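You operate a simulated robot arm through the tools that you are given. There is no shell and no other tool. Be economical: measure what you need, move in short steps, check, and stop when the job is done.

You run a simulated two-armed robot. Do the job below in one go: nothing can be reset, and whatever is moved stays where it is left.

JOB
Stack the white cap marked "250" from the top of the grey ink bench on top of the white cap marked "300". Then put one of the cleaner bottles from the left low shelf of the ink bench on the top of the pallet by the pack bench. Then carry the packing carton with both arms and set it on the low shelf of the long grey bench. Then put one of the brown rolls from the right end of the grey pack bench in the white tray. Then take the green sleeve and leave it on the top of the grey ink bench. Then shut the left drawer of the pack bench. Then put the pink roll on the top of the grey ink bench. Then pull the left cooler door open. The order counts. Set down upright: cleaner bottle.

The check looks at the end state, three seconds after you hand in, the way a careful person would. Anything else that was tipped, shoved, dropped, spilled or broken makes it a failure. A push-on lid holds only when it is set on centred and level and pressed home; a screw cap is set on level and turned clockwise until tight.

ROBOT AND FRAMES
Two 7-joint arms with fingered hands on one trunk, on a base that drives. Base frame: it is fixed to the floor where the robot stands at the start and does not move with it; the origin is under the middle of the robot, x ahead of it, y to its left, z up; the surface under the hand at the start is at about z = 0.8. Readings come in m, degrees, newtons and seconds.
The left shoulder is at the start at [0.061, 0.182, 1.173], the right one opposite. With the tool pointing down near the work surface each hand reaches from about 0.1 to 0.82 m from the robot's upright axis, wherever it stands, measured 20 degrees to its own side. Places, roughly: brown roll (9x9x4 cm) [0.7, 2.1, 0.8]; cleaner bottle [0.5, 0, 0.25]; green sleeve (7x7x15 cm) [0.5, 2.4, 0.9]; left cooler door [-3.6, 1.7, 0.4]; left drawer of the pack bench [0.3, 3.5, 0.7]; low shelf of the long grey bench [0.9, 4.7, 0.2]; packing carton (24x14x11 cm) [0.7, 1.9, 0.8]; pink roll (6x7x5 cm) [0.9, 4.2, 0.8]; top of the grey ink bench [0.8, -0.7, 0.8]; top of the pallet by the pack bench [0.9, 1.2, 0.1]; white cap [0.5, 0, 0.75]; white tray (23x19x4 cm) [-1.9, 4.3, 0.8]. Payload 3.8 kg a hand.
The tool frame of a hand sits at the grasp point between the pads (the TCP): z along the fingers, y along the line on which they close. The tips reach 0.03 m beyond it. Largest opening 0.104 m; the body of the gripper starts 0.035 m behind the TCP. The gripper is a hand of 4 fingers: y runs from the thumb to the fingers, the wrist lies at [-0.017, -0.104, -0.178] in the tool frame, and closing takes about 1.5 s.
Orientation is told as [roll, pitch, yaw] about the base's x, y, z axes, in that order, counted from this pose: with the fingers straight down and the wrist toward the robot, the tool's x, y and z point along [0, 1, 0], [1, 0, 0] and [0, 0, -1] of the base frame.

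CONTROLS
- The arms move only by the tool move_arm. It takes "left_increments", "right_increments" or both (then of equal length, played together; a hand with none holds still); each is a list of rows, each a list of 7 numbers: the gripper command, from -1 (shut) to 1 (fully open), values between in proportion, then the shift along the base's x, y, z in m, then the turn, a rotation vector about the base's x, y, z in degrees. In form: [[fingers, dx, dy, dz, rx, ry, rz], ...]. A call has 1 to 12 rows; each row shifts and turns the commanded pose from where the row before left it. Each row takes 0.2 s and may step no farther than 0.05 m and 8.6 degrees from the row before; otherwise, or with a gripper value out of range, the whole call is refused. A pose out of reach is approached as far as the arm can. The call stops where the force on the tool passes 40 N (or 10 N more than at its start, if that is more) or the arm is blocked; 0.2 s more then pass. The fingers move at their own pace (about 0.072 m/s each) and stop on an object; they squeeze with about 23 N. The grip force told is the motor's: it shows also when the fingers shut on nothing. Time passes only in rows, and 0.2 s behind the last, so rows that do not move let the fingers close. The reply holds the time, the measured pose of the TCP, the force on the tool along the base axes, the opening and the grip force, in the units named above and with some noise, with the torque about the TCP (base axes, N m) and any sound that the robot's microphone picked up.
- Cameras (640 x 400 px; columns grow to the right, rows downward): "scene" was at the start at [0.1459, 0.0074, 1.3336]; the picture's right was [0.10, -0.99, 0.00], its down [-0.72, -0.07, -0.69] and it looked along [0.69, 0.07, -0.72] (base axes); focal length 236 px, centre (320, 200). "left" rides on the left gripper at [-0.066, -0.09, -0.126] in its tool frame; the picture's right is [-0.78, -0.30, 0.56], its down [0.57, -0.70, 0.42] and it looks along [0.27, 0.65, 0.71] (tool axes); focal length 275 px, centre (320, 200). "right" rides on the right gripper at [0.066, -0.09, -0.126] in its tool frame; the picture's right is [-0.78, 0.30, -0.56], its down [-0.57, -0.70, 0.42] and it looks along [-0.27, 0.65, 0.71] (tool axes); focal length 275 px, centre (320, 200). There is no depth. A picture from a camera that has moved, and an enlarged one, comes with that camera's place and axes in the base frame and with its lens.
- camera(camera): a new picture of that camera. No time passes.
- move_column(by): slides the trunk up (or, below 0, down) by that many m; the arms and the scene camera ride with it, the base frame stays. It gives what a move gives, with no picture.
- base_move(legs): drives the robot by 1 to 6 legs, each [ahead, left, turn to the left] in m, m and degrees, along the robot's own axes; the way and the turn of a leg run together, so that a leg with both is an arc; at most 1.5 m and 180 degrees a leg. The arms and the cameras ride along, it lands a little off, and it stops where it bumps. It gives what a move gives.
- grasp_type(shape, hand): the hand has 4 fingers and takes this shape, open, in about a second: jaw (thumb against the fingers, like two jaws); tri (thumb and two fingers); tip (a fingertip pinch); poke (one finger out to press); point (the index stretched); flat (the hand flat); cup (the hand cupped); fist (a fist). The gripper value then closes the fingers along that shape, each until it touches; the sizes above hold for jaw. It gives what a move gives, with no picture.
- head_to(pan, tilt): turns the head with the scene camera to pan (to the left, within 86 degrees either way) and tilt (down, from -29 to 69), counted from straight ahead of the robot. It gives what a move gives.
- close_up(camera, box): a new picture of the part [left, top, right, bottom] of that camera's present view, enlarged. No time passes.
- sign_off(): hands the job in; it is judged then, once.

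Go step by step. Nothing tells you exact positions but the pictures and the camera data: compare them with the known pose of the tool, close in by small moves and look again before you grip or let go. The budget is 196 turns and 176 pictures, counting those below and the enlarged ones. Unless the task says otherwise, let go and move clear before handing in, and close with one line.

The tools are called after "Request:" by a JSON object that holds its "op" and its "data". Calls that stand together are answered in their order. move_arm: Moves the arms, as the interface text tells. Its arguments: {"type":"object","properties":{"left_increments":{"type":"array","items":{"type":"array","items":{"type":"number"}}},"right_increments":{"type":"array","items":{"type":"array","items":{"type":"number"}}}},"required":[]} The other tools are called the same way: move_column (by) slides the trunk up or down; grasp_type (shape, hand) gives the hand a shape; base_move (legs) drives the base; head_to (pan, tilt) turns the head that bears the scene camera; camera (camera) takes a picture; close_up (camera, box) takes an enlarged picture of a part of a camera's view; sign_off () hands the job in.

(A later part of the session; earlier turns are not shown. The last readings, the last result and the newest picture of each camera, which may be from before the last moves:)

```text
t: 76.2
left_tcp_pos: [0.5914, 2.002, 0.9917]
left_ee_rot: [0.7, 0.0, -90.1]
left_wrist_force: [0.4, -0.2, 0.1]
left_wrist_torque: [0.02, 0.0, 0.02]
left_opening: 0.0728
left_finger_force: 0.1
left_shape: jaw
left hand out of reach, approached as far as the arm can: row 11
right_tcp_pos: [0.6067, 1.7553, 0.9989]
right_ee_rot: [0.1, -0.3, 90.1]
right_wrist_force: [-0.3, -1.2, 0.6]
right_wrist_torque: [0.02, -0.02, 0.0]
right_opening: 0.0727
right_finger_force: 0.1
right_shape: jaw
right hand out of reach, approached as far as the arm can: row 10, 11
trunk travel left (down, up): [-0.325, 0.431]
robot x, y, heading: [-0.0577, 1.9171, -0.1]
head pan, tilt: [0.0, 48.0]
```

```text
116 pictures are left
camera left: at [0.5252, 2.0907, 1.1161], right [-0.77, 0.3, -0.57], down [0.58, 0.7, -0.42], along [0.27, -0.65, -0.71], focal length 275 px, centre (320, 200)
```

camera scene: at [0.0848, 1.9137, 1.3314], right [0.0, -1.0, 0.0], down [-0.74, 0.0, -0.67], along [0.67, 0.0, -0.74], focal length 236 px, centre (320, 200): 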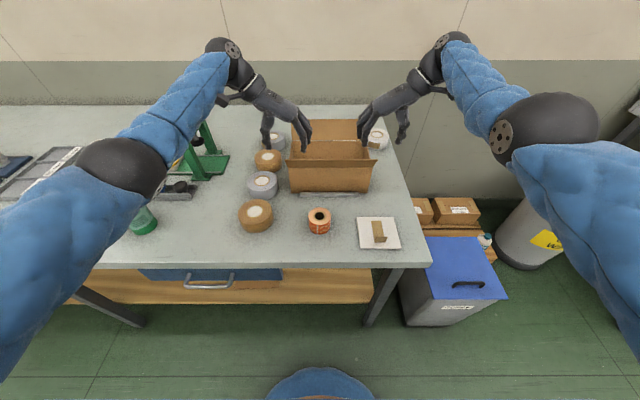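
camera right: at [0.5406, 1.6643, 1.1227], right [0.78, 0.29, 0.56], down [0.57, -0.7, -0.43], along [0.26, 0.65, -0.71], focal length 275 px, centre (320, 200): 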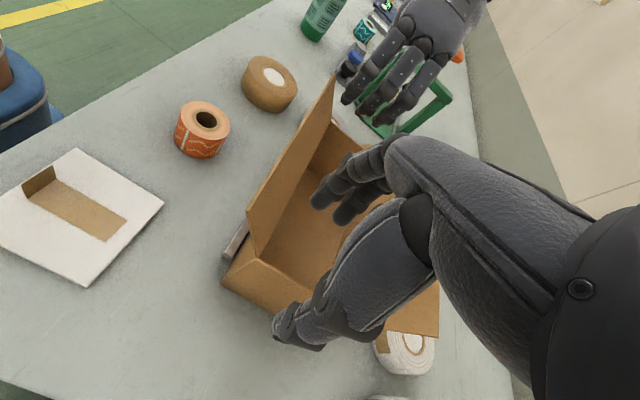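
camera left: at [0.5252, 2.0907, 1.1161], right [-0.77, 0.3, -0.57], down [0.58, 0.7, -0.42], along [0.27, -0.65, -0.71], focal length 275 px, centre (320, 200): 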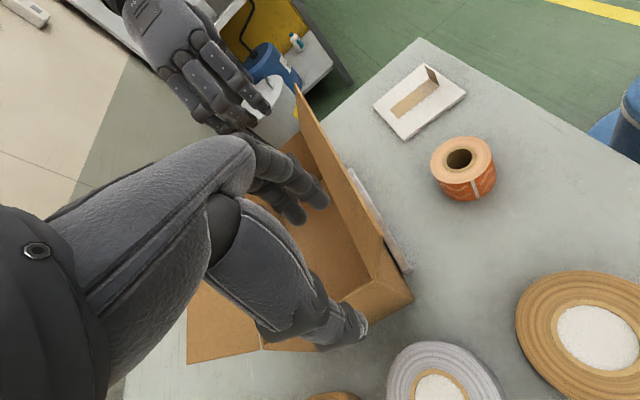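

The hands are at their reach limit just short of the box centre (x ≈ 0.665). I'll drive 6 cm forward, still clear of the bench edge, and refine.

Request:
{"op": "base_move", "data": {"legs": [[0.06, 0, 0]]}}

Request:
{"op": "camera", "data": {"camera": "right"}}

Request:
{"op": "camera", "data": {"camera": "left"}}

Request:
{"op": "close_up", "data": {"camera": "scene", "box": [230, 100, 430, 230]}}

```text
t: 77.2
left_tcp_pos: [0.6554, 2.0032, 0.9893]
left_ee_rot: [0.5, 0.0, -90.2]
left_wrist_force: [0.0, 0.0, -0.2]
left_wrist_torque: [0.01, 0.03, -0.02]
left_opening: 0.0728
left_finger_force: 0.1
left_shape: jaw
right_tcp_pos: [0.6698, 1.7575, 0.9959]
right_ee_rot: [0.1, -0.3, 89.9]
right_wrist_force: [-0.1, -0.4, 0.9]
right_wrist_torque: [0.01, 0.06, -0.01]
right_opening: 0.0725
right_finger_force: 0.0
right_shape: jaw
trunk travel left (down, up): [-0.325, 0.431]
robot x, y, heading: [0.0052, 1.9131, 0.2]
head pan, tilt: [0.0, 48.0]
```

```text
115 pictures are left
camera right: at [0.6032, 1.666, 1.1211], right [0.78, 0.29, 0.56], down [0.57, -0.7, -0.43], along [0.26, 0.65, -0.71], focal length 275 px, centre (320, 200)
```

right: 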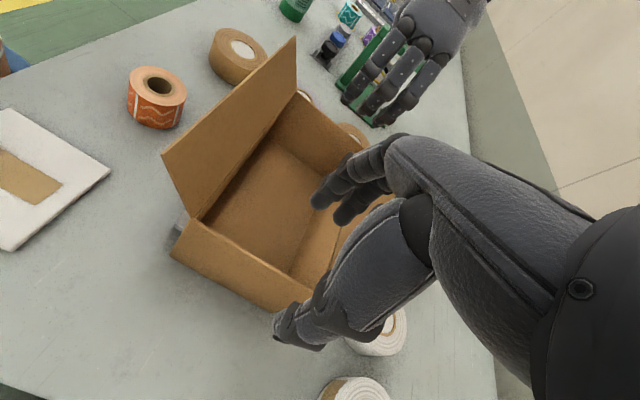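

```text
114 pictures are left
camera left: at [0.5882, 2.0924, 1.1139], right [-0.77, 0.3, -0.56], down [0.58, 0.7, -0.42], along [0.27, -0.65, -0.71], focal length 275 px, centre (320, 200)
```

left: 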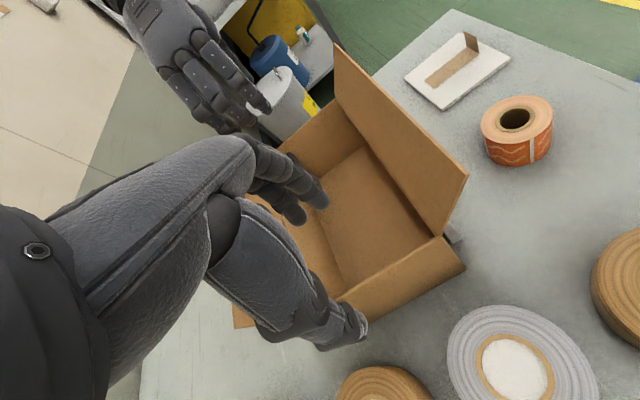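

```text
3.08 times, centred on (330, 165) of scene
camera zoom: at [0.1482, 1.9156, 1.3309], right [0.0, -1.0, 0.0], down [-0.74, 0.0, -0.67], along [0.67, 0.0, -0.74], focal length 727 px, centre (289, 308)
```

zoom: 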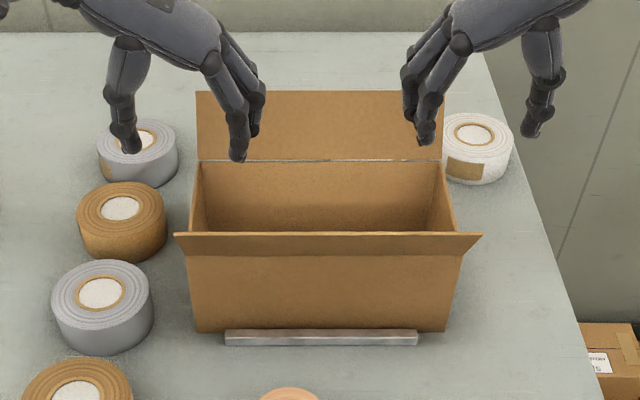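

The view is clear: the box spans x 0.595–0.725, y 1.766–2.004, and a metal bar lies in front of it. I'll lower both hands astride the end walls.

Request:
{"op": "move_arm", "data": {"left_increments": [[0.4, 0.002, 0, -0.02, 0, 0, 0], [0.4, 0.001, 0, -0.02, 0, 0, 0], [0.4, 0, 0, -0.02, 0, 0, 0], [0.4, 0, 0, -0.015, 0, 0, 0], [0.4, 0, 0, 0, 0, 0, 0]], "right_increments": [[0.4, -0.004, 0.004, -0.02, 0, 0, 0], [0.4, -0.003, 0.004, -0.02, 0, 0, 0], [0.4, -0.001, 0.001, -0.02, 0, 0, 0], [0.4, 0, 0, -0.02, 0, 0, 0], [0.4, 0, 0, 0, 0, 0, 0]]}}

Request:
{"op": "close_up", "data": {"camera": "scene", "box": [230, 100, 430, 230]}}

Request:
{"op": "camera", "data": {"camera": "left"}}

Request:
{"op": "camera", "data": {"camera": "right"}}

```text
t: 78.3
left_tcp_pos: [0.6551, 2.0042, 0.9181]
left_ee_rot: [0.7, -0.1, -90.2]
left_wrist_force: [-1.0, 0.3, 0.9]
left_wrist_torque: [0.01, 0.01, -0.02]
left_opening: 0.0727
left_finger_force: 0.1
left_shape: jaw
right_tcp_pos: [0.6634, 1.7667, 0.9183]
right_ee_rot: [0.0, -0.2, 89.9]
right_wrist_force: [-0.8, -0.5, 0.3]
right_wrist_torque: [0.0, -0.02, -0.02]
right_opening: 0.0724
right_finger_force: 0.1
right_shape: jaw
right hand out of reach, approached as far as the arm can: row 2
trunk travel left (down, up): [-0.325, 0.431]
robot x, y, heading: [0.0039, 1.9161, 0.0]
head pan, tilt: [0.0, 48.0]
```

```text
3.08 times, centred on (330, 165) of scene
camera zoom: at [0.1459, 1.9157, 1.3313], right [0.0, -1.0, 0.0], down [-0.74, 0.0, -0.67], along [0.67, 0.0, -0.74], focal length 727 px, centre (289, 308)
```

zoom: 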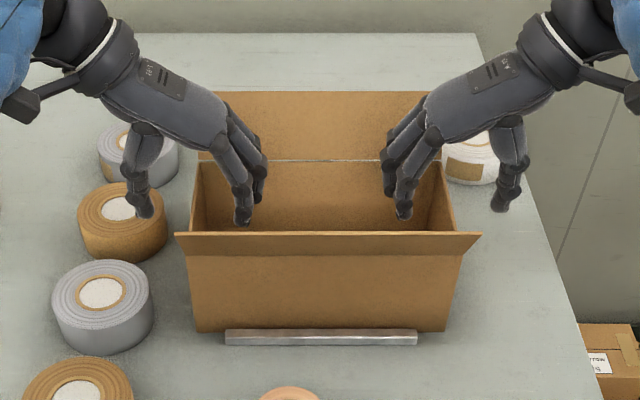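

```text
111 pictures are left
camera left: at [0.5886, 2.0923, 1.0416], right [-0.77, 0.3, -0.57], down [0.58, 0.7, -0.42], along [0.27, -0.65, -0.71], focal length 275 px, centre (320, 200)
```

left: 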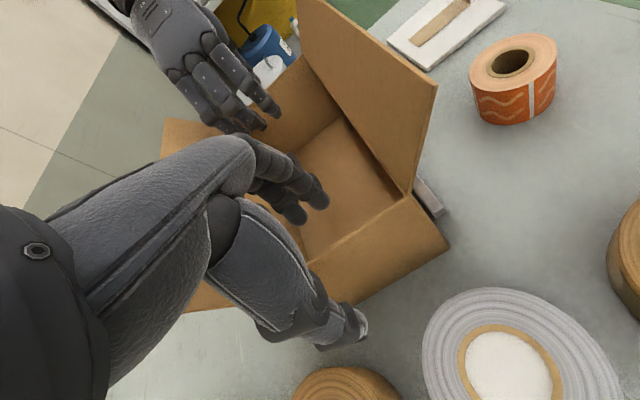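

```text
110 pictures are left
camera right: at [0.5965, 1.6756, 1.0434], right [0.78, 0.29, 0.56], down [0.57, -0.7, -0.43], along [0.27, 0.65, -0.71], focal length 275 px, centre (320, 200)
```

right: 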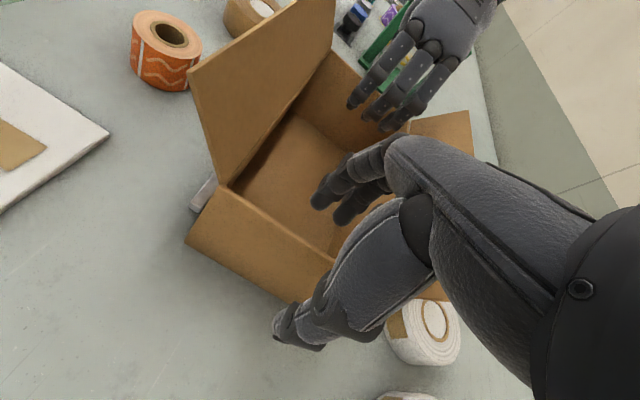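

Both hands straddle the end walls. I'll lower another 2 cm and close.

Request:
{"op": "move_arm", "data": {"left_increments": [[0.4, 0, 0, -0.01, 0, 0, 0], [0.4, 0, 0, -0.01, 0, 0, 0], [-0.2, 0, 0, 0, 0, 0, 0], [-1, 0, 0, 0, 0, 0, 0], [-1, 0, 0, 0, 0, 0, 0], [-1, 0, 0, 0, 0, 0, 0], [-1, 0, 0, 0, 0, 0, 0], [-1, 0, 0, 0, 0, 0, 0]], "right_increments": [[0.4, 0, 0, -0.01, 0, 0, 0], [0.4, 0, 0, -0.01, 0, 0, 0], [-0.2, 0, 0, 0, 0, 0, 0], [-1, 0, 0, 0, 0, 0, 0], [-1, 0, 0, 0, 0, 0, 0], [-1, 0, 0, 0, 0, 0, 0], [-1, 0, 0, 0, 0, 0, 0], [-1, 0, 0, 0, 0, 0, 0]]}}

Request:
{"op": "close_up", "data": {"camera": "scene", "box": [230, 100, 430, 230]}}

```text
t: 80.2
left_tcp_pos: [0.6554, 2.0015, 0.897]
left_ee_rot: [0.6, -0.1, -90.1]
left_wrist_force: [0.3, -1.5, 0.3]
left_wrist_torque: [-0.04, 0.01, -0.05]
left_opening: 0.0
left_finger_force: 22.6
left_shape: jaw
right_tcp_pos: [0.6598, 1.7642, 0.8973]
right_ee_rot: [0.1, -0.2, 90.0]
right_wrist_force: [-0.3, 0.6, -0.4]
right_wrist_torque: [0.08, 0.01, 0.09]
right_opening: 0.0
right_finger_force: 22.7
right_shape: jaw
right hand out of reach, approached as far as the arm can: row 2
trunk travel left (down, up): [-0.325, 0.431]
robot x, y, heading: [0.0017, 1.9144, 0.2]
head pan, tilt: [0.0, 48.0]
```

```text
3.08 times, centred on (330, 165) of scene
camera zoom: at [0.1462, 1.9156, 1.3312], right [0.0, -1.0, 0.0], down [-0.74, 0.0, -0.67], along [0.67, 0.0, -0.74], focal length 727 px, centre (289, 308)
```

zoom: 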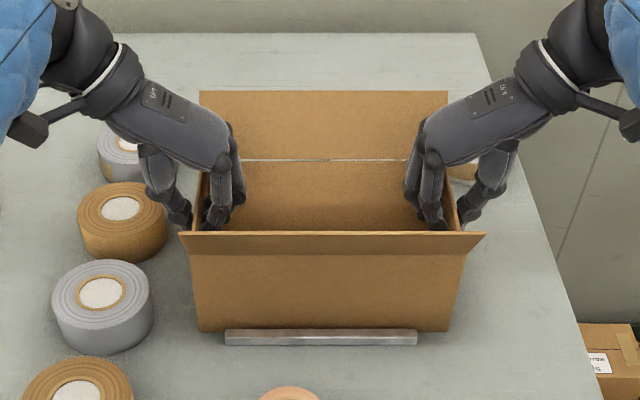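

Both end walls are pinched. I'll lift straight up together and check.

Request:
{"op": "move_arm", "data": {"left_increments": [[-1, 0, 0, 0.015, 0, 0, 0], [-1, 0, 0, 0.025, 0, 0, 0], [-1, 0, 0, 0.03, 0, 0, 0], [-1, 0, 0, 0.03, 0, 0, 0], [-1, 0, 0, 0.03, 0, 0, 0]], "right_increments": [[-1, 0, 0, 0.015, 0, 0, 0], [-1, 0, 0, 0.025, 0, 0, 0], [-1, 0, 0, 0.03, 0, 0, 0], [-1, 0, 0, 0.03, 0, 0, 0], [-1, 0, 0, 0.03, 0, 0, 0]]}}

Request:
{"op": "camera", "data": {"camera": "scene"}}

```text
t: 81.3
left_tcp_pos: [0.6572, 2.0029, 1.0292]
left_ee_rot: [0.6, 0.1, -90.1]
left_wrist_force: [0.6, -2.7, -0.9]
left_wrist_torque: [-0.09, 0.0, -0.02]
left_opening: 0.0
left_finger_force: 23.3
left_shape: jaw
right_tcp_pos: [0.6653, 1.7646, 1.0277]
right_ee_rot: [0.0, -0.3, 90.0]
right_wrist_force: [0.2, 1.9, -0.8]
right_wrist_torque: [0.08, -0.06, 0.14]
right_opening: 0.0
right_finger_force: 23.0
right_shape: jaw
right hand out of reach, approached as far as the arm can: row 3
trunk travel left (down, up): [-0.325, 0.431]
robot x, y, heading: [0.0028, 1.9179, 0.1]
head pan, tilt: [0.0, 48.0]
```

```text
108 pictures are left
camera scene: at [0.1451, 1.9156, 1.3314], right [0.0, -1.0, 0.0], down [-0.74, 0.0, -0.67], along [0.67, 0.0, -0.74], focal length 236 px, centre (320, 200)
```

scene: 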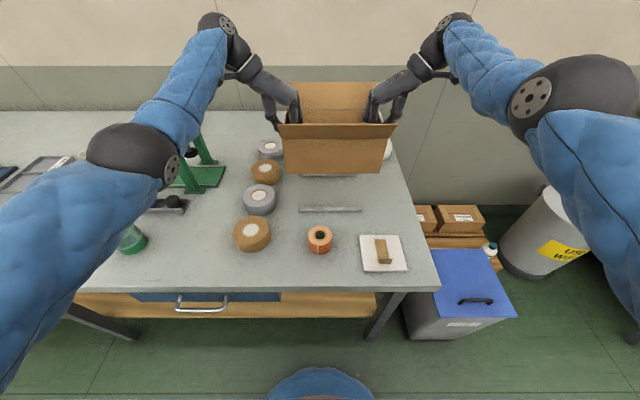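

The carton hangs level in both hands. I'll back off 0.45 m and drive left along the aisle, stopping midway to look.

Request:
{"op": "base_move", "data": {"legs": [[-0.45, 0, 0], [0, 1.2, 0]]}}

Request:
{"op": "head_to", "data": {"pan": 35, "tilt": 30}}

Request:
{"op": "camera", "data": {"camera": "scene"}}

```text
t: 89.8
left_tcp_pos: [0.1768, 3.2189, 1.0288]
left_ee_rot: [0.6, 0.0, -88.2]
left_wrist_force: [1.2, -4.5, -0.4]
left_wrist_torque: [-0.08, -0.01, -0.06]
left_opening: 0.0001
left_finger_force: 23.1
left_shape: jaw
right_tcp_pos: [0.1932, 2.9783, 1.028]
right_ee_rot: [0.2, -0.2, 91.9]
right_wrist_force: [-1.2, 5.1, -0.2]
right_wrist_torque: [0.13, -0.03, 0.16]
right_opening: 0.0
right_finger_force: 23.1
right_shape: jaw
trunk travel left (down, up): [-0.325, 0.431]
robot x, y, heading: [-0.4745, 3.1087, 1.8]
head pan, tilt: [0.0, 48.0]
```

```text
t: 90.8
left_tcp_pos: [0.1759, 3.2168, 1.0291]
left_ee_rot: [0.6, 0.0, -88.2]
left_wrist_force: [0.1, -1.1, -0.3]
left_wrist_torque: [-0.06, 0.0, -0.03]
left_opening: 0.0003
left_finger_force: 23.3
left_shape: jaw
right_tcp_pos: [0.1918, 2.9807, 1.0285]
right_ee_rot: [0.1, -0.3, 92.0]
right_wrist_force: [-0.5, 1.9, -0.1]
right_wrist_torque: [0.05, 0.02, 0.12]
right_opening: 0.0002
right_finger_force: 22.8
right_shape: jaw
trunk travel left (down, up): [-0.325, 0.431]
robot x, y, heading: [-0.4734, 3.1071, 2.0]
head pan, tilt: [35.0, 30.0]
```

```text
107 pictures are left
camera scene: at [-0.3379, 3.1642, 1.358], right [0.6, -0.8, 0.0], down [-0.4, -0.3, -0.87], along [0.69, 0.52, -0.5], focal length 236 px, centre (320, 200)
```

scene: 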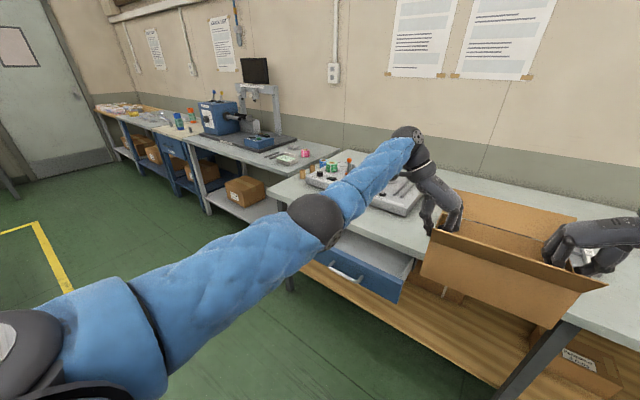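

The left drawer of the pack bench is open ahead, and beyond it is the long grey bench with its low shelf. I'll carry on to y ≈ 4.4 and look at that shelf.

Request:
{"op": "base_move", "data": {"legs": [[-0.05, 1.3, -1.9]]}}

Request:
{"op": "head_to", "data": {"pan": 10, "tilt": 35}}

Request:
{"op": "camera", "data": {"camera": "scene"}}

```text
t: 97.3
left_tcp_pos: [0.1001, 4.506, 1.0274]
left_ee_rot: [0.6, -0.2, -89.5]
left_wrist_force: [0.8, -2.8, 0.1]
left_wrist_torque: [-0.09, 0.02, -0.07]
left_opening: 0.0001
left_finger_force: 23.2
left_shape: jaw
right_tcp_pos: [0.1104, 4.2686, 1.028]
right_ee_rot: [0.2, -0.2, 90.6]
right_wrist_force: [-0.1, 3.3, -0.8]
right_wrist_torque: [0.07, 0.05, 0.14]
right_opening: 0.0
right_finger_force: 22.7
right_shape: jaw
trunk travel left (down, up): [-0.325, 0.431]
robot x, y, heading: [-0.5553, 4.4102, 0.5]
head pan, tilt: [35.0, 30.0]
```

```text
t: 98.2
left_tcp_pos: [0.0991, 4.506, 1.0286]
left_ee_rot: [0.6, -0.1, -89.5]
left_wrist_force: [0.8, -1.3, -0.6]
left_wrist_torque: [0.01, -0.06, -0.05]
left_opening: 0.0002
left_finger_force: 23.4
left_shape: jaw
right_tcp_pos: [0.1102, 4.2674, 1.0267]
right_ee_rot: [0.3, -0.3, 90.6]
right_wrist_force: [1.1, 0.9, -1.0]
right_wrist_torque: [0.05, 0.0, 0.13]
right_opening: 0.0001
right_finger_force: 22.7
right_shape: jaw
trunk travel left (down, up): [-0.325, 0.431]
robot x, y, heading: [-0.5571, 4.4119, 0.4]
head pan, tilt: [10.0, 35.0]
```

```text
106 pictures are left
camera scene: at [-0.403, 4.428, 1.3502], right [0.19, -0.98, 0.0], down [-0.56, -0.11, -0.82], along [0.8, 0.15, -0.57], focal length 236 px, centre (320, 200)
```

scene: 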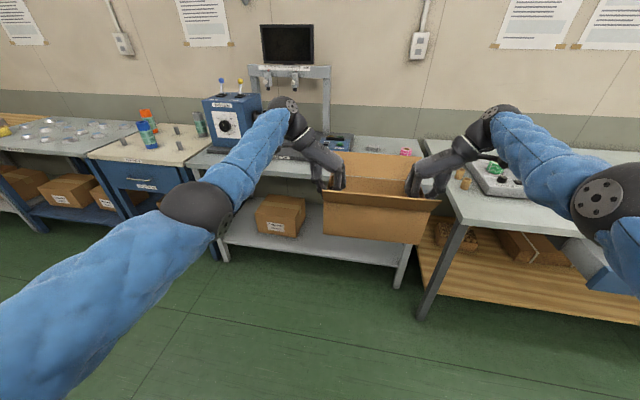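

The shelf is free for about y 4.1–4.75, right of the box on it; the shelf front is near x 0.61 and the pack bench corner near (0.33, 4.07). I'll lower the trunk in small steps here in the open to see how the held carton behaves.

Request:
{"op": "move_column", "data": {"by": -0.08}}

Request:
{"op": "move_column", "data": {"by": -0.08}}

Request:
{"op": "camera", "data": {"camera": "scene"}}

```text
t: 99.4
left_tcp_pos: [0.0986, 4.5048, 0.9487]
left_ee_rot: [0.6, -0.1, -89.6]
left_wrist_force: [1.6, -9.6, -1.8]
left_wrist_torque: [-0.18, 0.1, -0.06]
left_opening: 0.0
left_finger_force: 23.2
left_shape: jaw
right_tcp_pos: [0.1231, 4.2694, 0.9097]
right_ee_rot: [3.7, -0.3, 90.8]
right_wrist_force: [-1.9, 10.3, 2.4]
right_wrist_torque: [0.3, -0.1, 0.11]
right_opening: 0.0001
right_finger_force: 22.8
right_shape: jaw
trunk travel left (down, up): [-0.245, 0.511]
robot x, y, heading: [-0.5539, 4.4075, 0.7]
head pan, tilt: [10.0, 35.0]
```

```text
t: 100.5
left_tcp_pos: [0.0987, 4.5044, 0.869]
left_ee_rot: [0.6, -0.2, -89.6]
left_wrist_force: [6.7, -29.1, -18.6]
left_wrist_torque: [0.19, 0.18, 0.22]
left_opening: 0.0006
left_finger_force: 23.0
left_shape: jaw
right_tcp_pos: [0.1381, 4.2735, 0.7827]
right_ee_rot: [8.6, -1.0, 91.0]
right_wrist_force: [-6.5, 30.1, 17.8]
right_wrist_torque: [1.5, -0.02, 0.22]
right_opening: 0.0017
right_finger_force: 23.0
right_shape: jaw
trunk travel left (down, up): [-0.165, 0.591]
robot x, y, heading: [-0.5564, 4.4165, 0.6]
head pan, tilt: [10.0, 35.0]
```

```text
105 pictures are left
camera scene: at [-0.3303, 4.4286, 1.186], right [0.18, -0.98, 0.0], down [-0.56, -0.11, -0.82], along [0.81, 0.15, -0.57], focal length 236 px, centre (320, 200)
```

scene: 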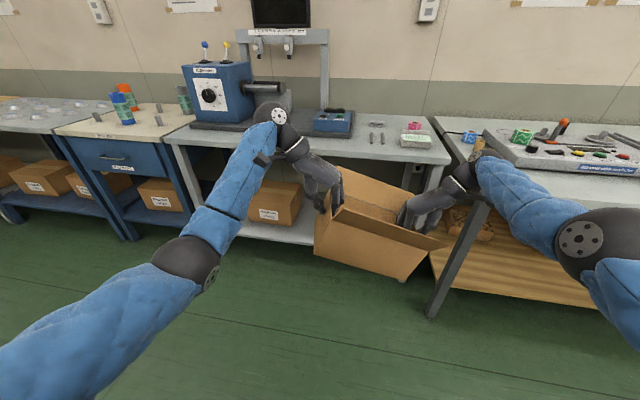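

The right hand sagged more than the left and tilted the carton. I'll bring the right hand back to level with the left.

Request:
{"op": "move_arm", "data": {"right_increments": [[-1, -0.007, -0.0015, 0.0215, 0, -2.2, 0], [-1, -0.007, -0.0015, 0.0215, 0, -2.2, 0], [-1, -0.007, -0.0015, 0.0215, 0, -2.2, 0], [-1, -0.007, -0.0015, 0.0215, 0, -2.0, 0], [-1, 0, 0, 0, 0, 0, 0]], "left_increments": [[-1, 0, 0, 0, 0, 0, 0], [-1, 0, 0, 0, 0, 0, 0], [-1, 0, 0, 0, 0, 0, 0], [-1, 0, 0, 0, 0, 0, 0], [-1, 0, 0, 0, 0, 0, 0]]}}

Request:
{"op": "camera", "data": {"camera": "scene"}}

```text
t: 101.8
left_tcp_pos: [0.1, 4.5038, 0.8677]
left_ee_rot: [0.8, -0.2, -89.4]
left_wrist_force: [7.2, -21.6, -1.3]
left_wrist_torque: [-0.6, -0.2, 0.12]
left_opening: 0.0003
left_finger_force: 22.6
left_shape: jaw
right_tcp_pos: [0.1657, 4.2635, 0.8628]
right_ee_rot: [0.4, -0.4, 91.0]
right_wrist_force: [-7.6, 21.6, 0.2]
right_wrist_torque: [0.58, 0.21, 0.36]
right_opening: 0.0009
right_finger_force: 22.9
right_shape: jaw
right hand out of reach, approached as far as the arm can: row 1, 2, 3, 4
trunk travel left (down, up): [-0.165, 0.591]
robot x, y, heading: [-0.555, 4.4075, 0.8]
head pan, tilt: [10.0, 35.0]
```

```text
104 pictures are left
camera scene: at [-0.3293, 4.4286, 1.1855], right [0.18, -0.98, 0.0], down [-0.56, -0.11, -0.82], along [0.8, 0.15, -0.57], focal length 236 px, centre (320, 200)
```

scene: 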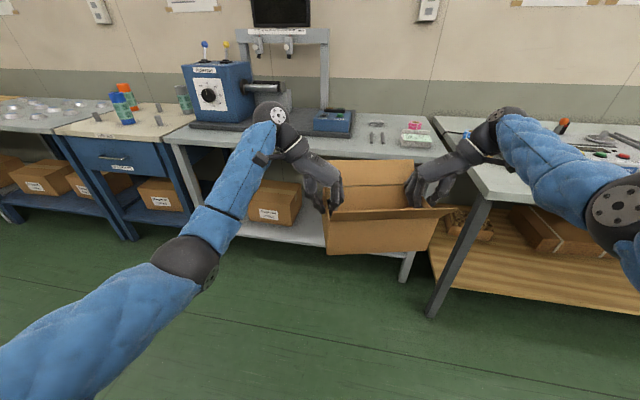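

The box is level again, but the right hand ended up 6 cm ahead and is stretching it. I'll bring the left hand forward to match.

Request:
{"op": "move_arm", "data": {"left_increments": [[-1, 0.014, -0.001, 0, 0, 0, 0], [-1, 0.014, -0.001, 0, 0, 0, 0], [-1, 0.014, -0.001, 0, 0, 0, 0], [-1, 0.012, 0, 0, 0, 0, 0], [-1, 0, 0, 0, 0, 0, 0]], "right_increments": [[-1, 0, 0, 0.001, 0, 0, 0], [-1, 0, 0, 0.001, 0, 0, 0], [-1, 0, 0, 0.001, 0, 0, 0], [-1, 0, 0, 0.001, 0, 0, 0], [-1, 0, 0, 0, 0, 0, 0]]}}

Request:
{"op": "close_up", "data": {"camera": "scene", "box": [240, 120, 500, 280]}}

```text
t: 103.0
left_tcp_pos: [0.1519, 4.5043, 0.8668]
left_ee_rot: [0.5, -0.1, -89.5]
left_wrist_force: [-0.4, -1.5, 0.5]
left_wrist_torque: [-0.08, -0.07, -0.14]
left_opening: 0.0001
left_finger_force: 22.5
left_shape: jaw
right_tcp_pos: [0.1674, 4.2612, 0.8683]
right_ee_rot: [0.1, 0.1, 90.7]
right_wrist_force: [-0.4, 1.4, -0.8]
right_wrist_torque: [0.09, 0.09, 0.03]
right_opening: 0.0
right_finger_force: 23.4
right_shape: jaw
trunk travel left (down, up): [-0.165, 0.591]
robot x, y, heading: [-0.5573, 4.4132, 0.5]
head pan, tilt: [10.0, 35.0]
```

```text
2.46 times, centred on (370, 200) of scene
camera zoom: at [-0.3293, 4.4287, 1.1855], right [0.18, -0.98, 0.0], down [-0.56, -0.11, -0.82], along [0.8, 0.15, -0.57], focal length 581 px, centre (197, 200)
```

zoom: 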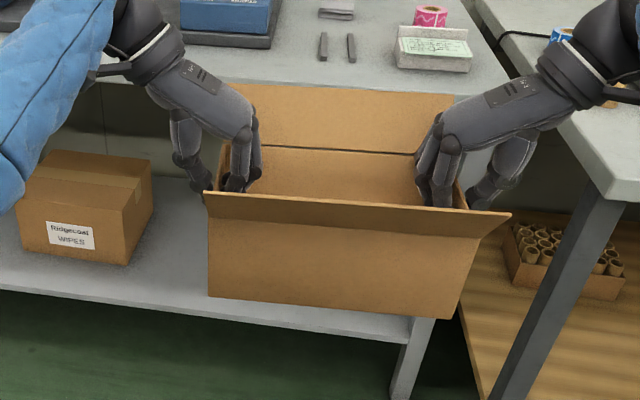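

The carton is level and relaxed again. I'll lower it with both arms together, in world steps, and see how far that goes.

Request:
{"op": "move_arm", "data": {"left_increments": [[-1, 0, 0, -0.03, 0, 0, 0], [-1, 0, 0, -0.03, 0, 0, 0], [-1, 0, 0, -0.03, 0, 0, 0], [-1, 0, 0, -0.03, 0, 0, 0], [-1, 0, 0, -0.03, 0, 0, 0], [-1, 0, 0, -0.03, 0, 0, 0], [-1, 0, 0, 0, 0, 0, 0]], "right_increments": [[-1, 0, 0, -0.03, 0, 0, 0], [-1, 0, 0, -0.03, 0, 0, 0], [-1, 0, 0, -0.03, 0, 0, 0], [-1, 0, 0, -0.03, 0, 0, 0], [-1, 0, 0, -0.03, 0, 0, 0], [-1, 0, 0, -0.03, 0, 0, 0], [-1, 0, 0, 0, 0, 0, 0]]}}

Request:
{"op": "camera", "data": {"camera": "scene"}}

```text
t: 104.5
left_tcp_pos: [0.1472, 4.5029, 0.6867]
left_ee_rot: [0.6, 0.0, -89.5]
left_wrist_force: [-0.5, 2.9, 0.3]
left_wrist_torque: [0.05, -0.04, -0.11]
left_opening: 0.0
left_finger_force: 23.0
left_shape: jaw
left hand out of reach, approached as far as the arm can: row 6
right_tcp_pos: [0.1533, 4.2611, 0.6881]
right_ee_rot: [0.1, -0.1, 90.8]
right_wrist_force: [-0.1, -2.9, 0.1]
right_wrist_torque: [-0.07, 0.03, 0.05]
right_opening: 0.0001
right_finger_force: 23.2
right_shape: jaw
right hand out of reach, approached as far as the arm can: row 4, 5, 6
trunk travel left (down, up): [-0.165, 0.591]
robot x, y, heading: [-0.5577, 4.4129, 0.7]
head pan, tilt: [10.0, 35.0]
```

```text
102 pictures are left
camera scene: at [-0.3297, 4.4285, 1.1857], right [0.18, -0.98, 0.0], down [-0.56, -0.11, -0.82], along [0.81, 0.15, -0.57], focal length 236 px, centre (320, 200)
```

scene: 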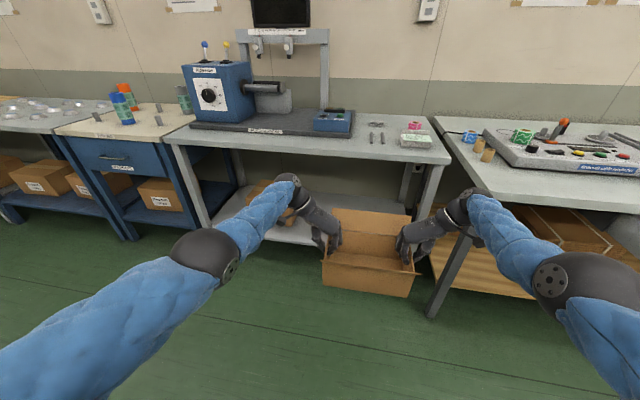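

It comes down level, but the reach shrinks with depth. I'll pull the carton 8 cm closer, lower a bit more, then test one small trunk step.

Request:
{"op": "move_arm", "data": {"left_increments": [[-1, -0.02, -0.0005, 0, 0, 0, 0], [-1, -0.02, -0.0005, 0, 0, 0, 0], [-1, -0.02, 0, -0.02, 0, 0, 0], [-1, -0.015, 0, -0.02, 0, 0, 0], [-1, 0, 0, -0.02, 0, 0, 0], [-1, 0, 0, 0, 0, 0, 0]], "right_increments": [[-1, -0.02, 0.0005, 0, 0, 0, 0], [-1, -0.02, 0.0005, 0, 0, 0, 0], [-1, -0.02, 0, -0.02, 0, 0, 0], [-1, -0.015, 0, -0.02, 0, 0, 0], [-1, 0, 0, -0.02, 0, 0, 0], [-1, 0, 0, 0, 0, 0, 0]]}}

Request:
{"op": "move_column", "data": {"by": -0.04}}

```text
t: 106.0
left_tcp_pos: [0.0727, 4.5014, 0.6296]
left_ee_rot: [0.6, -0.2, -89.6]
left_wrist_force: [5.3, -17.2, -0.9]
left_wrist_torque: [-0.42, -0.12, 0.02]
left_opening: 0.0001
left_finger_force: 22.6
left_shape: jaw
right_tcp_pos: [0.1327, 4.2632, 0.6233]
right_ee_rot: [0.2, -0.5, 90.8]
right_wrist_force: [-5.7, 17.0, 0.1]
right_wrist_torque: [0.44, 0.13, 0.27]
right_opening: 0.0003
right_finger_force: 23.2
right_shape: jaw
right hand out of reach, approached as far as the arm can: row 1, 2, 3, 4, 5
trunk travel left (down, up): [-0.165, 0.591]
robot x, y, heading: [-0.5554, 4.4105, 0.8]
head pan, tilt: [10.0, 35.0]
```

```text
t: 106.8
left_tcp_pos: [0.0717, 4.502, 0.5901]
left_ee_rot: [0.7, -0.2, -89.5]
left_wrist_force: [6.7, -18.2, -1.7]
left_wrist_torque: [-0.5, -0.19, 0.08]
left_opening: 0.0
left_finger_force: 23.1
left_shape: jaw
right_tcp_pos: [0.1339, 4.2636, 0.5841]
right_ee_rot: [0.1, -0.1, 90.9]
right_wrist_force: [-6.2, 18.4, -0.1]
right_wrist_torque: [0.49, 0.14, 0.29]
right_opening: 0.0002
right_finger_force: 23.0
right_shape: jaw
trunk travel left (down, up): [-0.125, 0.631]
robot x, y, heading: [-0.5548, 4.4117, 0.8]
head pan, tilt: [10.0, 35.0]
```

The right arm can't come closer in this posture, so I'll match the left to it and go down further with the trunk, which now moves both hands evenly.

Request:
{"op": "move_arm", "data": {"left_increments": [[-1, 0.014, 0, 0, 0, 0, 0], [-1, 0.014, 0, 0, 0, 0, 0], [-1, 0.014, 0, 0, 0, 0, 0], [-1, 0.014, 0, -0.002, 0, 0, 0], [-1, 0, 0, -0.004, 0, 0, 0]], "right_increments": [[-1, 0, 0, 0, 0, 0, 0], [-1, 0, 0, 0, 0, 0, 0], [-1, 0, 0, 0, 0, 0, 0], [-1, 0, 0, 0, 0, 0, 0], [-1, 0, 0, 0, 0, 0, 0]]}}

Request:
{"op": "move_column", "data": {"by": -0.06}}

Request:
{"op": "move_column", "data": {"by": -0.06}}

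Request:
{"op": "camera", "data": {"camera": "scene"}}

```text
t: 108.0
left_tcp_pos: [0.1282, 4.5034, 0.583]
left_ee_rot: [0.6, -0.1, -89.5]
left_wrist_force: [-0.8, -1.1, -1.0]
left_wrist_torque: [-0.07, -0.05, -0.13]
left_opening: 0.0
left_finger_force: 22.8
left_shape: jaw
right_tcp_pos: [0.1354, 4.2591, 0.5813]
right_ee_rot: [0.1, 0.0, 90.7]
right_wrist_force: [0.2, 1.5, -0.1]
right_wrist_torque: [0.03, 0.02, 0.04]
right_opening: 0.0
right_finger_force: 22.8
right_shape: jaw
trunk travel left (down, up): [-0.125, 0.631]
robot x, y, heading: [-0.5558, 4.41, 0.7]
head pan, tilt: [10.0, 35.0]
```

```text
t: 109.0
left_tcp_pos: [0.1275, 4.5028, 0.5232]
left_ee_rot: [0.7, 0.0, -89.5]
left_wrist_force: [-0.6, 1.5, -0.3]
left_wrist_torque: [-0.03, -0.06, -0.16]
left_opening: 0.0001
left_finger_force: 23.0
left_shape: jaw
right_tcp_pos: [0.1339, 4.2616, 0.5237]
right_ee_rot: [0.1, -0.1, 90.7]
right_wrist_force: [0.0, -1.3, -0.3]
right_wrist_torque: [0.02, 0.03, 0.0]
right_opening: 0.0
right_finger_force: 22.3
right_shape: jaw
trunk travel left (down, up): [-0.065, 0.691]
robot x, y, heading: [-0.5571, 4.4124, 0.7]
head pan, tilt: [10.0, 35.0]
```

```text
t: 110.0
left_tcp_pos: [0.1263, 4.504, 0.4639]
left_ee_rot: [0.6, 0.0, -89.5]
left_wrist_force: [-0.9, 2.2, 0.8]
left_wrist_torque: [-0.02, -0.07, -0.11]
left_opening: 0.0
left_finger_force: 22.9
left_shape: jaw
right_tcp_pos: [0.1332, 4.2603, 0.4633]
right_ee_rot: [0.2, -0.1, 90.8]
right_wrist_force: [0.5, -0.7, -0.4]
right_wrist_torque: [-0.04, 0.02, 0.04]
right_opening: 0.0001
right_finger_force: 23.3
right_shape: jaw
trunk travel left (down, up): [-0.005, 0.751]
robot x, y, heading: [-0.555, 4.4104, 0.3]
head pan, tilt: [10.0, 35.0]
```

```text
101 pictures are left
camera scene: at [-0.2316, 4.4297, 1.0151], right [0.18, -0.98, 0.0], down [-0.56, -0.11, -0.82], along [0.81, 0.15, -0.57], focal length 236 px, centre (320, 200)
```

scene: 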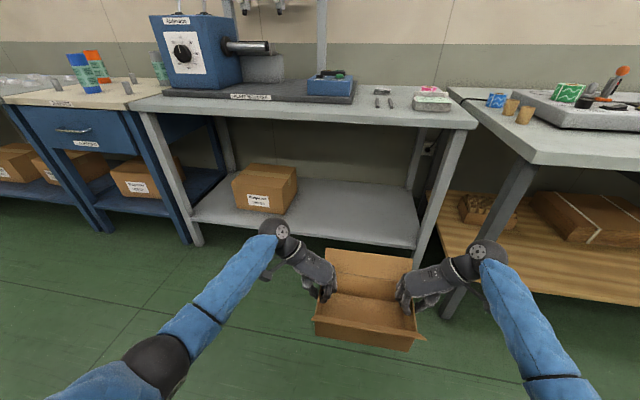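

The low posture looks good, with elbows close to the body. I'll aim the carton centre at about (0.70, 4.57), between the right leg and the WIPES box, lowering a little first and then driving left and forward.

Request:
{"op": "move_arm", "data": {"left_increments": [[-1, 0, 0, -0.02, 0, 0, 0], [-1, 0, 0, -0.02, 0, 0, 0], [-1, 0, 0, -0.02, 0, 0, 0], [-1, 0, 0, 0, 0, 0, 0]], "right_increments": [[-1, 0, 0, -0.02, 0, 0, 0], [-1, 0, 0, -0.02, 0, 0, 0], [-1, 0, 0, -0.02, 0, 0, 0], [-1, 0, 0, 0, 0, 0, 0]]}}

Request:
{"op": "base_move", "data": {"legs": [[0, 0.19, -0.5], [0.3, 0, 0]]}}

Request:
{"op": "camera", "data": {"camera": "scene"}}

```text
t: 111.0
left_tcp_pos: [0.1284, 4.5031, 0.4029]
left_ee_rot: [0.6, 0.1, -89.6]
left_wrist_force: [0.5, 1.0, -0.9]
left_wrist_torque: [0.0, -0.02, -0.09]
left_opening: 0.0
left_finger_force: 23.0
left_shape: jaw
right_tcp_pos: [0.1338, 4.2619, 0.4029]
right_ee_rot: [0.3, -0.1, 90.8]
right_wrist_force: [0.1, -1.2, -1.4]
right_wrist_torque: [0.04, 0.05, 0.03]
right_opening: 0.0001
right_finger_force: 22.5
right_shape: jaw
trunk travel left (down, up): [-0.005, 0.751]
robot x, y, heading: [-0.559, 4.4139, 0.6]
head pan, tilt: [10.0, 35.0]
```

```text
t: 114.2
left_tcp_pos: [0.4306, 4.6827, 0.4031]
left_ee_rot: [0.6, 0.0, -90.5]
left_wrist_force: [-0.3, -0.2, -0.3]
left_wrist_torque: [-0.08, -0.03, -0.12]
left_opening: 0.0001
left_finger_force: 22.7
left_shape: jaw
right_tcp_pos: [0.4327, 4.4394, 0.403]
right_ee_rot: [0.2, -0.2, 89.8]
right_wrist_force: [0.3, -0.1, -0.4]
right_wrist_torque: [-0.01, 0.03, 0.02]
right_opening: 0.0
right_finger_force: 22.5
right_shape: jaw
trunk travel left (down, up): [-0.005, 0.751]
robot x, y, heading: [-0.2508, 4.6058, -0.4]
head pan, tilt: [10.0, 35.0]
```

```text
100 pictures are left
camera scene: at [0.0702, 4.6151, 1.0147], right [0.17, -0.99, 0.0], down [-0.57, -0.1, -0.82], along [0.81, 0.14, -0.57], focal length 236 px, centre (320, 200)
```

scene: 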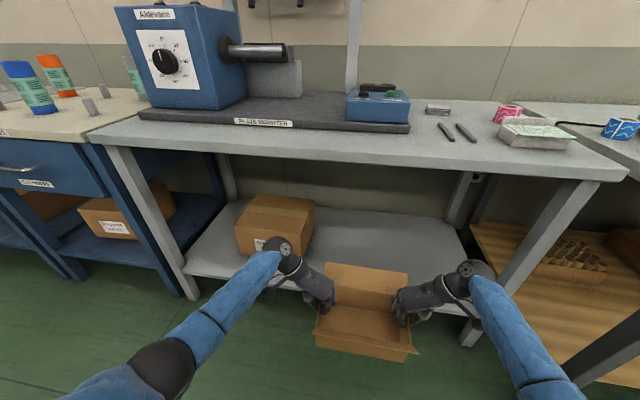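

The gap looks workable. I'll shift 2.5 cm left for more leg clearance and move in slowly.

Request:
{"op": "base_move", "data": {"legs": [[0, 0.025, 0.4], [0.15, 0, 0]]}}

Request:
{"op": "camera", "data": {"camera": "scene"}}

Request:
{"op": "camera", "data": {"camera": "right"}}

Request:
{"op": "camera", "data": {"camera": "left"}}

```text
t: 115.9
left_tcp_pos: [0.5734, 4.7101, 0.4026]
left_ee_rot: [0.5, 0.0, -90.3]
left_wrist_force: [-0.5, 0.3, -0.9]
left_wrist_torque: [-0.07, -0.02, -0.14]
left_opening: 0.0
left_finger_force: 22.5
left_shape: jaw
right_tcp_pos: [0.5768, 4.4679, 0.4014]
right_ee_rot: [0.3, -0.1, 90.1]
right_wrist_force: [-0.6, 0.6, 0.8]
right_wrist_torque: [0.05, 0.08, 0.07]
right_opening: 0.0001
right_finger_force: 23.8
right_shape: jaw
trunk travel left (down, up): [-0.005, 0.751]
robot x, y, heading: [-0.1055, 4.6273, -0.2]
head pan, tilt: [10.0, 35.0]
```

```text
99 pictures are left
camera scene: at [0.214, 4.6415, 1.0147], right [0.17, -0.99, 0.0], down [-0.57, -0.1, -0.82], along [0.81, 0.14, -0.57], focal length 236 px, centre (320, 200)
```

scene: 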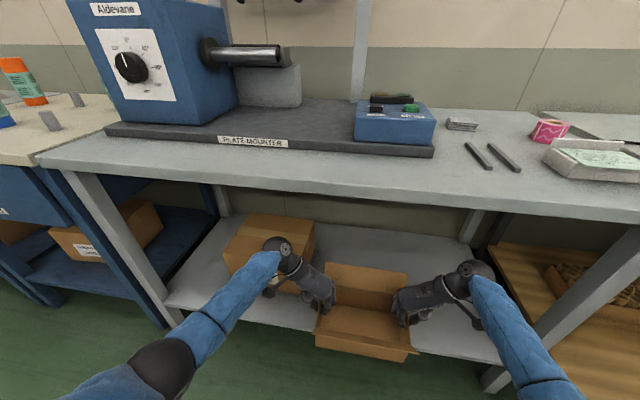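

```text
98 pictures are left
camera right: at [0.5103, 4.3767, 0.5278], right [0.78, 0.3, 0.55], down [0.57, -0.7, -0.43], along [0.26, 0.65, -0.71], focal length 275 px, centre (320, 200)
```

right: 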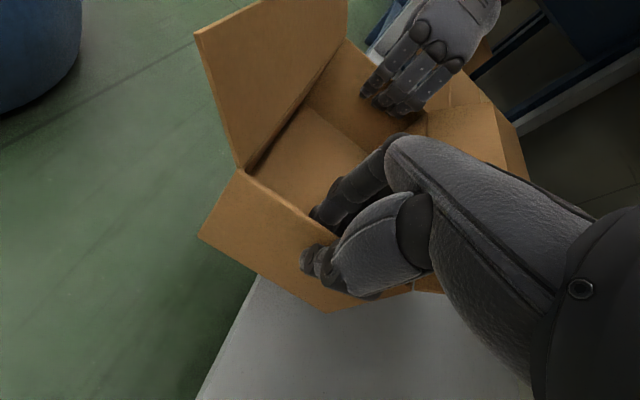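

```text
97 pictures are left
camera left: at [0.5069, 4.7993, 0.5268], right [-0.77, 0.3, -0.56], down [0.58, 0.7, -0.42], along [0.27, -0.65, -0.71], focal length 275 px, centre (320, 200)
```

left: 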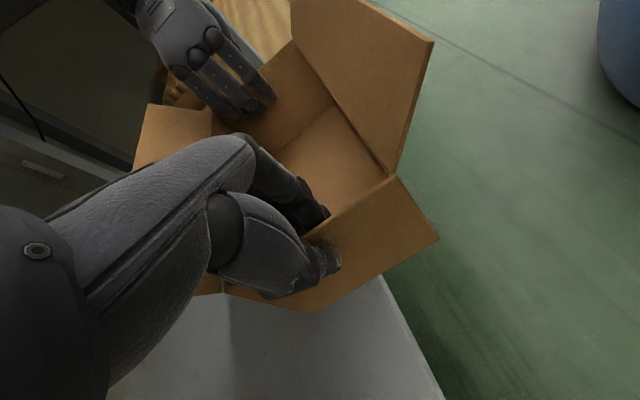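

Still clear on both sides. I'll go forward another 11.5 cm.

Request:
{"op": "base_move", "data": {"legs": [[0.06, 0.005, 0], [0.055, 0.005, 0]]}}

Request:
{"op": "camera", "data": {"camera": "scene"}}

Request:
{"op": "camera", "data": {"camera": "left"}}

```text
t: 117.5
left_tcp_pos: [0.6913, 4.7226, 0.4035]
left_ee_rot: [0.5, 0.1, -89.9]
left_wrist_force: [0.3, -0.3, -0.3]
left_wrist_torque: [-0.07, 0.01, -0.08]
left_opening: 0.0
left_finger_force: 23.0
left_shape: jaw
right_tcp_pos: [0.6957, 4.4805, 0.4019]
right_ee_rot: [0.2, -0.2, 90.3]
right_wrist_force: [0.2, 0.5, -0.4]
right_wrist_torque: [0.01, 0.03, 0.04]
right_opening: 0.0
right_finger_force: 23.0
right_shape: jaw
trunk travel left (down, up): [-0.005, 0.751]
robot x, y, heading: [0.0069, 4.6387, 0.1]
head pan, tilt: [10.0, 35.0]
```

```text
96 pictures are left
camera scene: at [0.3319, 4.6528, 1.0147], right [0.18, -0.98, 0.0], down [-0.57, -0.1, -0.82], along [0.81, 0.14, -0.57], focal length 236 px, centre (320, 200)
```

scene: 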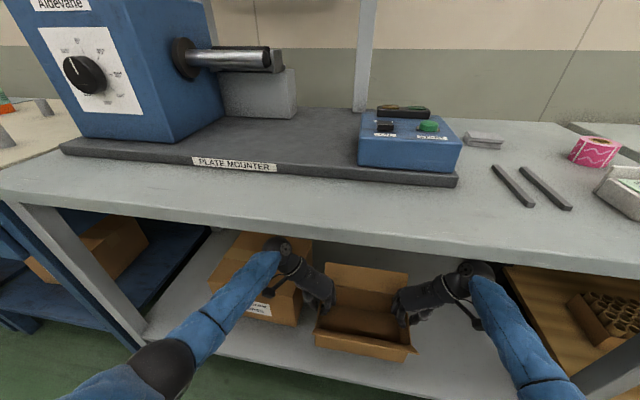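

```text
95 pictures are left
camera left: at [0.6241, 4.8117, 0.5267], right [-0.77, 0.3, -0.56], down [0.58, 0.7, -0.42], along [0.27, -0.65, -0.71], focal length 275 px, centre (320, 200)
```

left: 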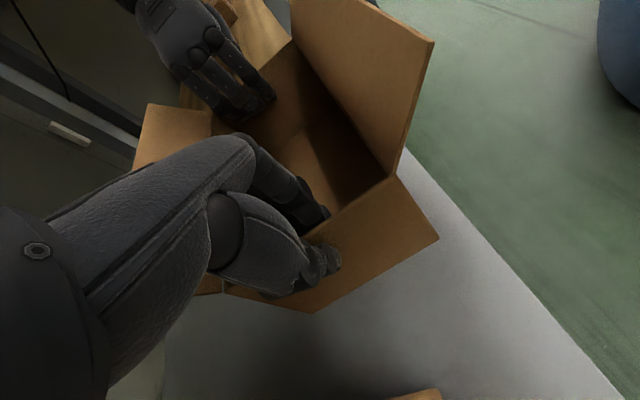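

The carton is over the shelf. I'll shift it 2 cm right, away from the WIPES box, and lower it.

Request:
{"op": "move_arm", "data": {"left_increments": [[-1, 0, -0.01, -0.01, 0, 0, 0], [-1, 0, -0.01, -0.02, 0, 0, 0], [-1, 0, 0, -0.02, 0, 0, 0], [-1, 0, 0, -0.02, 0, 0, 0], [-1, 0, 0, 0, 0, 0, 0]], "right_increments": [[-1, 0, -0.01, -0.01, 0, 0, 0], [-1, 0, -0.01, -0.02, 0, 0, 0], [-1, 0, 0, -0.02, 0, 0, 0], [-1, 0, 0, -0.02, 0, 0, 0], [-1, 0, 0, 0, 0, 0, 0]]}}

Request:
{"op": "camera", "data": {"camera": "left"}}

Request:
{"op": "camera", "data": {"camera": "right"}}

```text
t: 118.7
left_tcp_pos: [0.6903, 4.7035, 0.3331]
left_ee_rot: [0.5, -0.2, -90.0]
left_wrist_force: [0.0, -5.3, -0.6]
left_wrist_torque: [-0.12, -0.04, -0.09]
left_opening: 0.0
left_finger_force: 23.2
left_shape: jaw
right_tcp_pos: [0.6971, 4.461, 0.3332]
right_ee_rot: [0.2, -0.2, 90.3]
right_wrist_force: [-0.5, 5.5, -0.2]
right_wrist_torque: [0.2, 0.01, 0.13]
right_opening: 0.0001
right_finger_force: 23.1
right_shape: jaw
trunk travel left (down, up): [-0.005, 0.751]
robot x, y, heading: [0.0061, 4.6405, 0.3]
head pan, tilt: [10.0, 35.0]
```

```text
94 pictures are left
camera left: at [0.6238, 4.7927, 0.4569], right [-0.77, 0.3, -0.57], down [0.58, 0.7, -0.42], along [0.27, -0.65, -0.71], focal length 275 px, centre (320, 200)
```

left: 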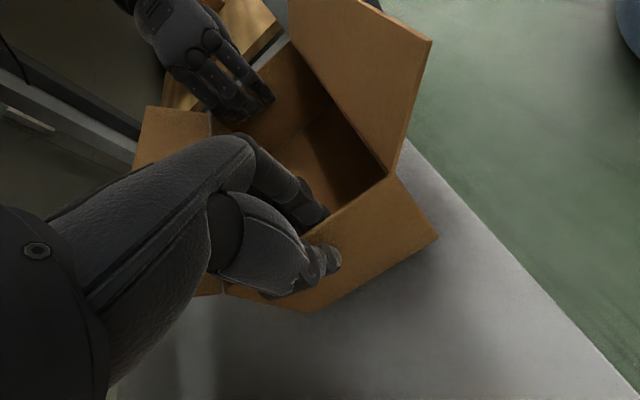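

```text
93 pictures are left
camera right: at [0.6311, 4.3692, 0.4583], right [0.78, 0.3, 0.56], down [0.58, -0.7, -0.43], along [0.26, 0.65, -0.71], focal length 275 px, centre (320, 200)
```

right: 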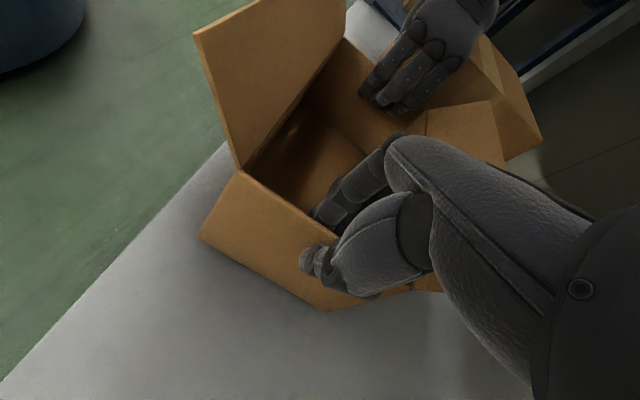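

Bottom is a few centimetres above the shelf. I'll keep lowering in small steps until contact.

Request:
{"op": "move_arm", "data": {"left_increments": [[-1, 0, 0, -0.015, 0, 0, 0], [-1, 0, 0, -0.01, 0, 0, 0], [-1, 0, 0, 0, 0, 0, 0]], "right_increments": [[-1, 0, 0, -0.015, 0, 0, 0], [-1, 0, 0, -0.01, 0, 0, 0], [-1, 0, 0, 0, 0, 0, 0]]}}

Request:
{"op": "camera", "data": {"camera": "right"}}

```text
t: 119.5
left_tcp_pos: [0.6898, 4.7015, 0.3153]
left_ee_rot: [1.3, -0.3, -90.0]
left_wrist_force: [9.1, 0.1, 26.3]
left_wrist_torque: [-0.15, -0.17, -0.02]
left_opening: 0.0007
left_finger_force: 22.9
left_shape: jaw
left hand out of reach, approached as far as the arm can: row 2
right_tcp_pos: [0.6916, 4.4601, 0.3171]
right_ee_rot: [-0.3, 0.0, 90.2]
right_wrist_force: [5.2, -3.6, 11.5]
right_wrist_torque: [0.02, -0.06, 0.0]
right_opening: 0.0001
right_finger_force: 22.6
right_shape: jaw
right hand out of reach, approached as far as the arm can: row 2
trunk travel left (down, up): [-0.005, 0.751]
robot x, y, heading: [0.0057, 4.636, -0.2]
head pan, tilt: [10.0, 35.0]
```

```text
92 pictures are left
camera right: at [0.625, 4.3691, 0.4413], right [0.77, 0.3, 0.56], down [0.58, -0.7, -0.42], along [0.27, 0.65, -0.71], focal length 275 px, centre (320, 200)
```

right: 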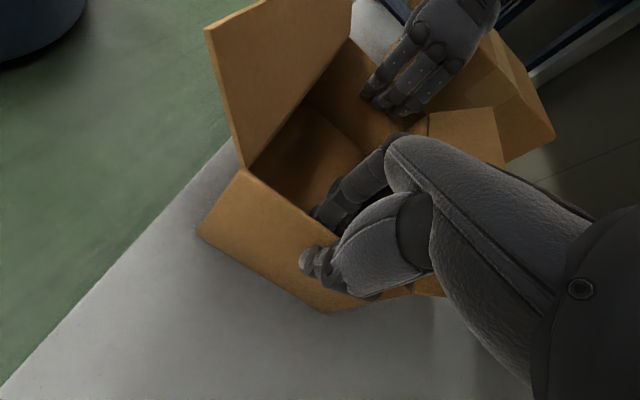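

Both hands read contact, so the carton is on the shelf. I'll open both hands and rise straight up clear of the walls.

Request:
{"op": "move_arm", "data": {"left_increments": [[-1, 0, 0, 0.003, 0, 0, 0], [-0.5, 0, 0, 0, 0, 0, 0], [-0.1, 0, 0, 0, 0, 0, 0], [-0.1, 0, 0, 0, 0, 0, 0], [-0.1, 0, 0, 0, 0, 0, 0], [-0.1, 0, 0, 0.02, 0, 0, 0], [-0.1, 0, 0, 0.03, 0, 0, 0], [-0.1, 0, 0, 0.03, 0, 0, 0], [-0.1, 0, 0, 0.02, 0, 0, 0]], "right_increments": [[-1, 0, 0, 0.002, 0, 0, 0], [-0.5, 0, 0, 0, 0, 0, 0], [-0.1, 0, 0, 0, 0, 0, 0], [-0.1, 0, 0, 0, 0, 0, 0], [-0.1, 0, 0, 0, 0, 0, 0], [-0.1, 0, 0, 0.02, 0, 0, 0], [-0.1, 0, 0, 0.03, 0, 0, 0], [-0.1, 0, 0, 0.03, 0, 0, 0], [-0.1, 0, 0, 0.02, 0, 0, 0]]}}

Request:
{"op": "camera", "data": {"camera": "right"}}

Request:
{"op": "camera", "data": {"camera": "scene"}}

```text
t: 121.5
left_tcp_pos: [0.6863, 4.7026, 0.4117]
left_ee_rot: [0.5, 0.1, -89.8]
left_wrist_force: [-0.1, -0.3, 0.0]
left_wrist_torque: [0.01, 0.0, -0.01]
left_opening: 0.0464
left_finger_force: 0.1
left_shape: jaw
right_tcp_pos: [0.6879, 4.4611, 0.4148]
right_ee_rot: [0.3, 0.0, 90.3]
right_wrist_force: [0.4, 0.2, 0.3]
right_wrist_torque: [-0.01, 0.0, 0.03]
right_opening: 0.0462
right_finger_force: 0.0
right_shape: jaw
trunk travel left (down, up): [-0.005, 0.751]
robot x, y, heading: [0.0048, 4.638, -0.2]
head pan, tilt: [10.0, 35.0]
```

```text
91 pictures are left
camera right: at [0.6233, 4.3699, 0.5401], right [0.78, 0.3, 0.55], down [0.57, -0.7, -0.43], along [0.26, 0.65, -0.71], focal length 275 px, centre (320, 200)
```

right: 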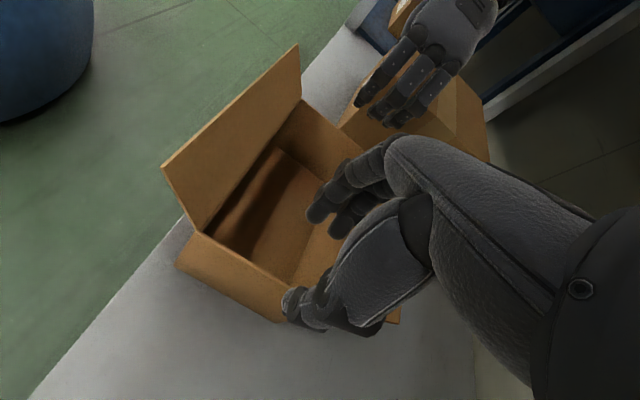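

```text
90 pictures are left
camera scene: at [0.3317, 4.6528, 1.0148], right [0.18, -0.98, 0.0], down [-0.56, -0.1, -0.82], along [0.81, 0.14, -0.57], focal length 236 px, centre (320, 200)
```

scene: 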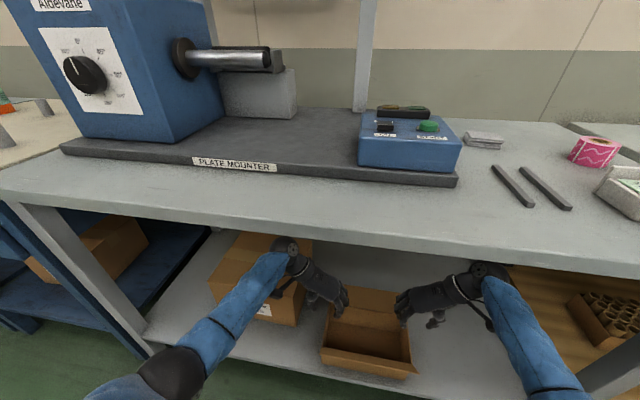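

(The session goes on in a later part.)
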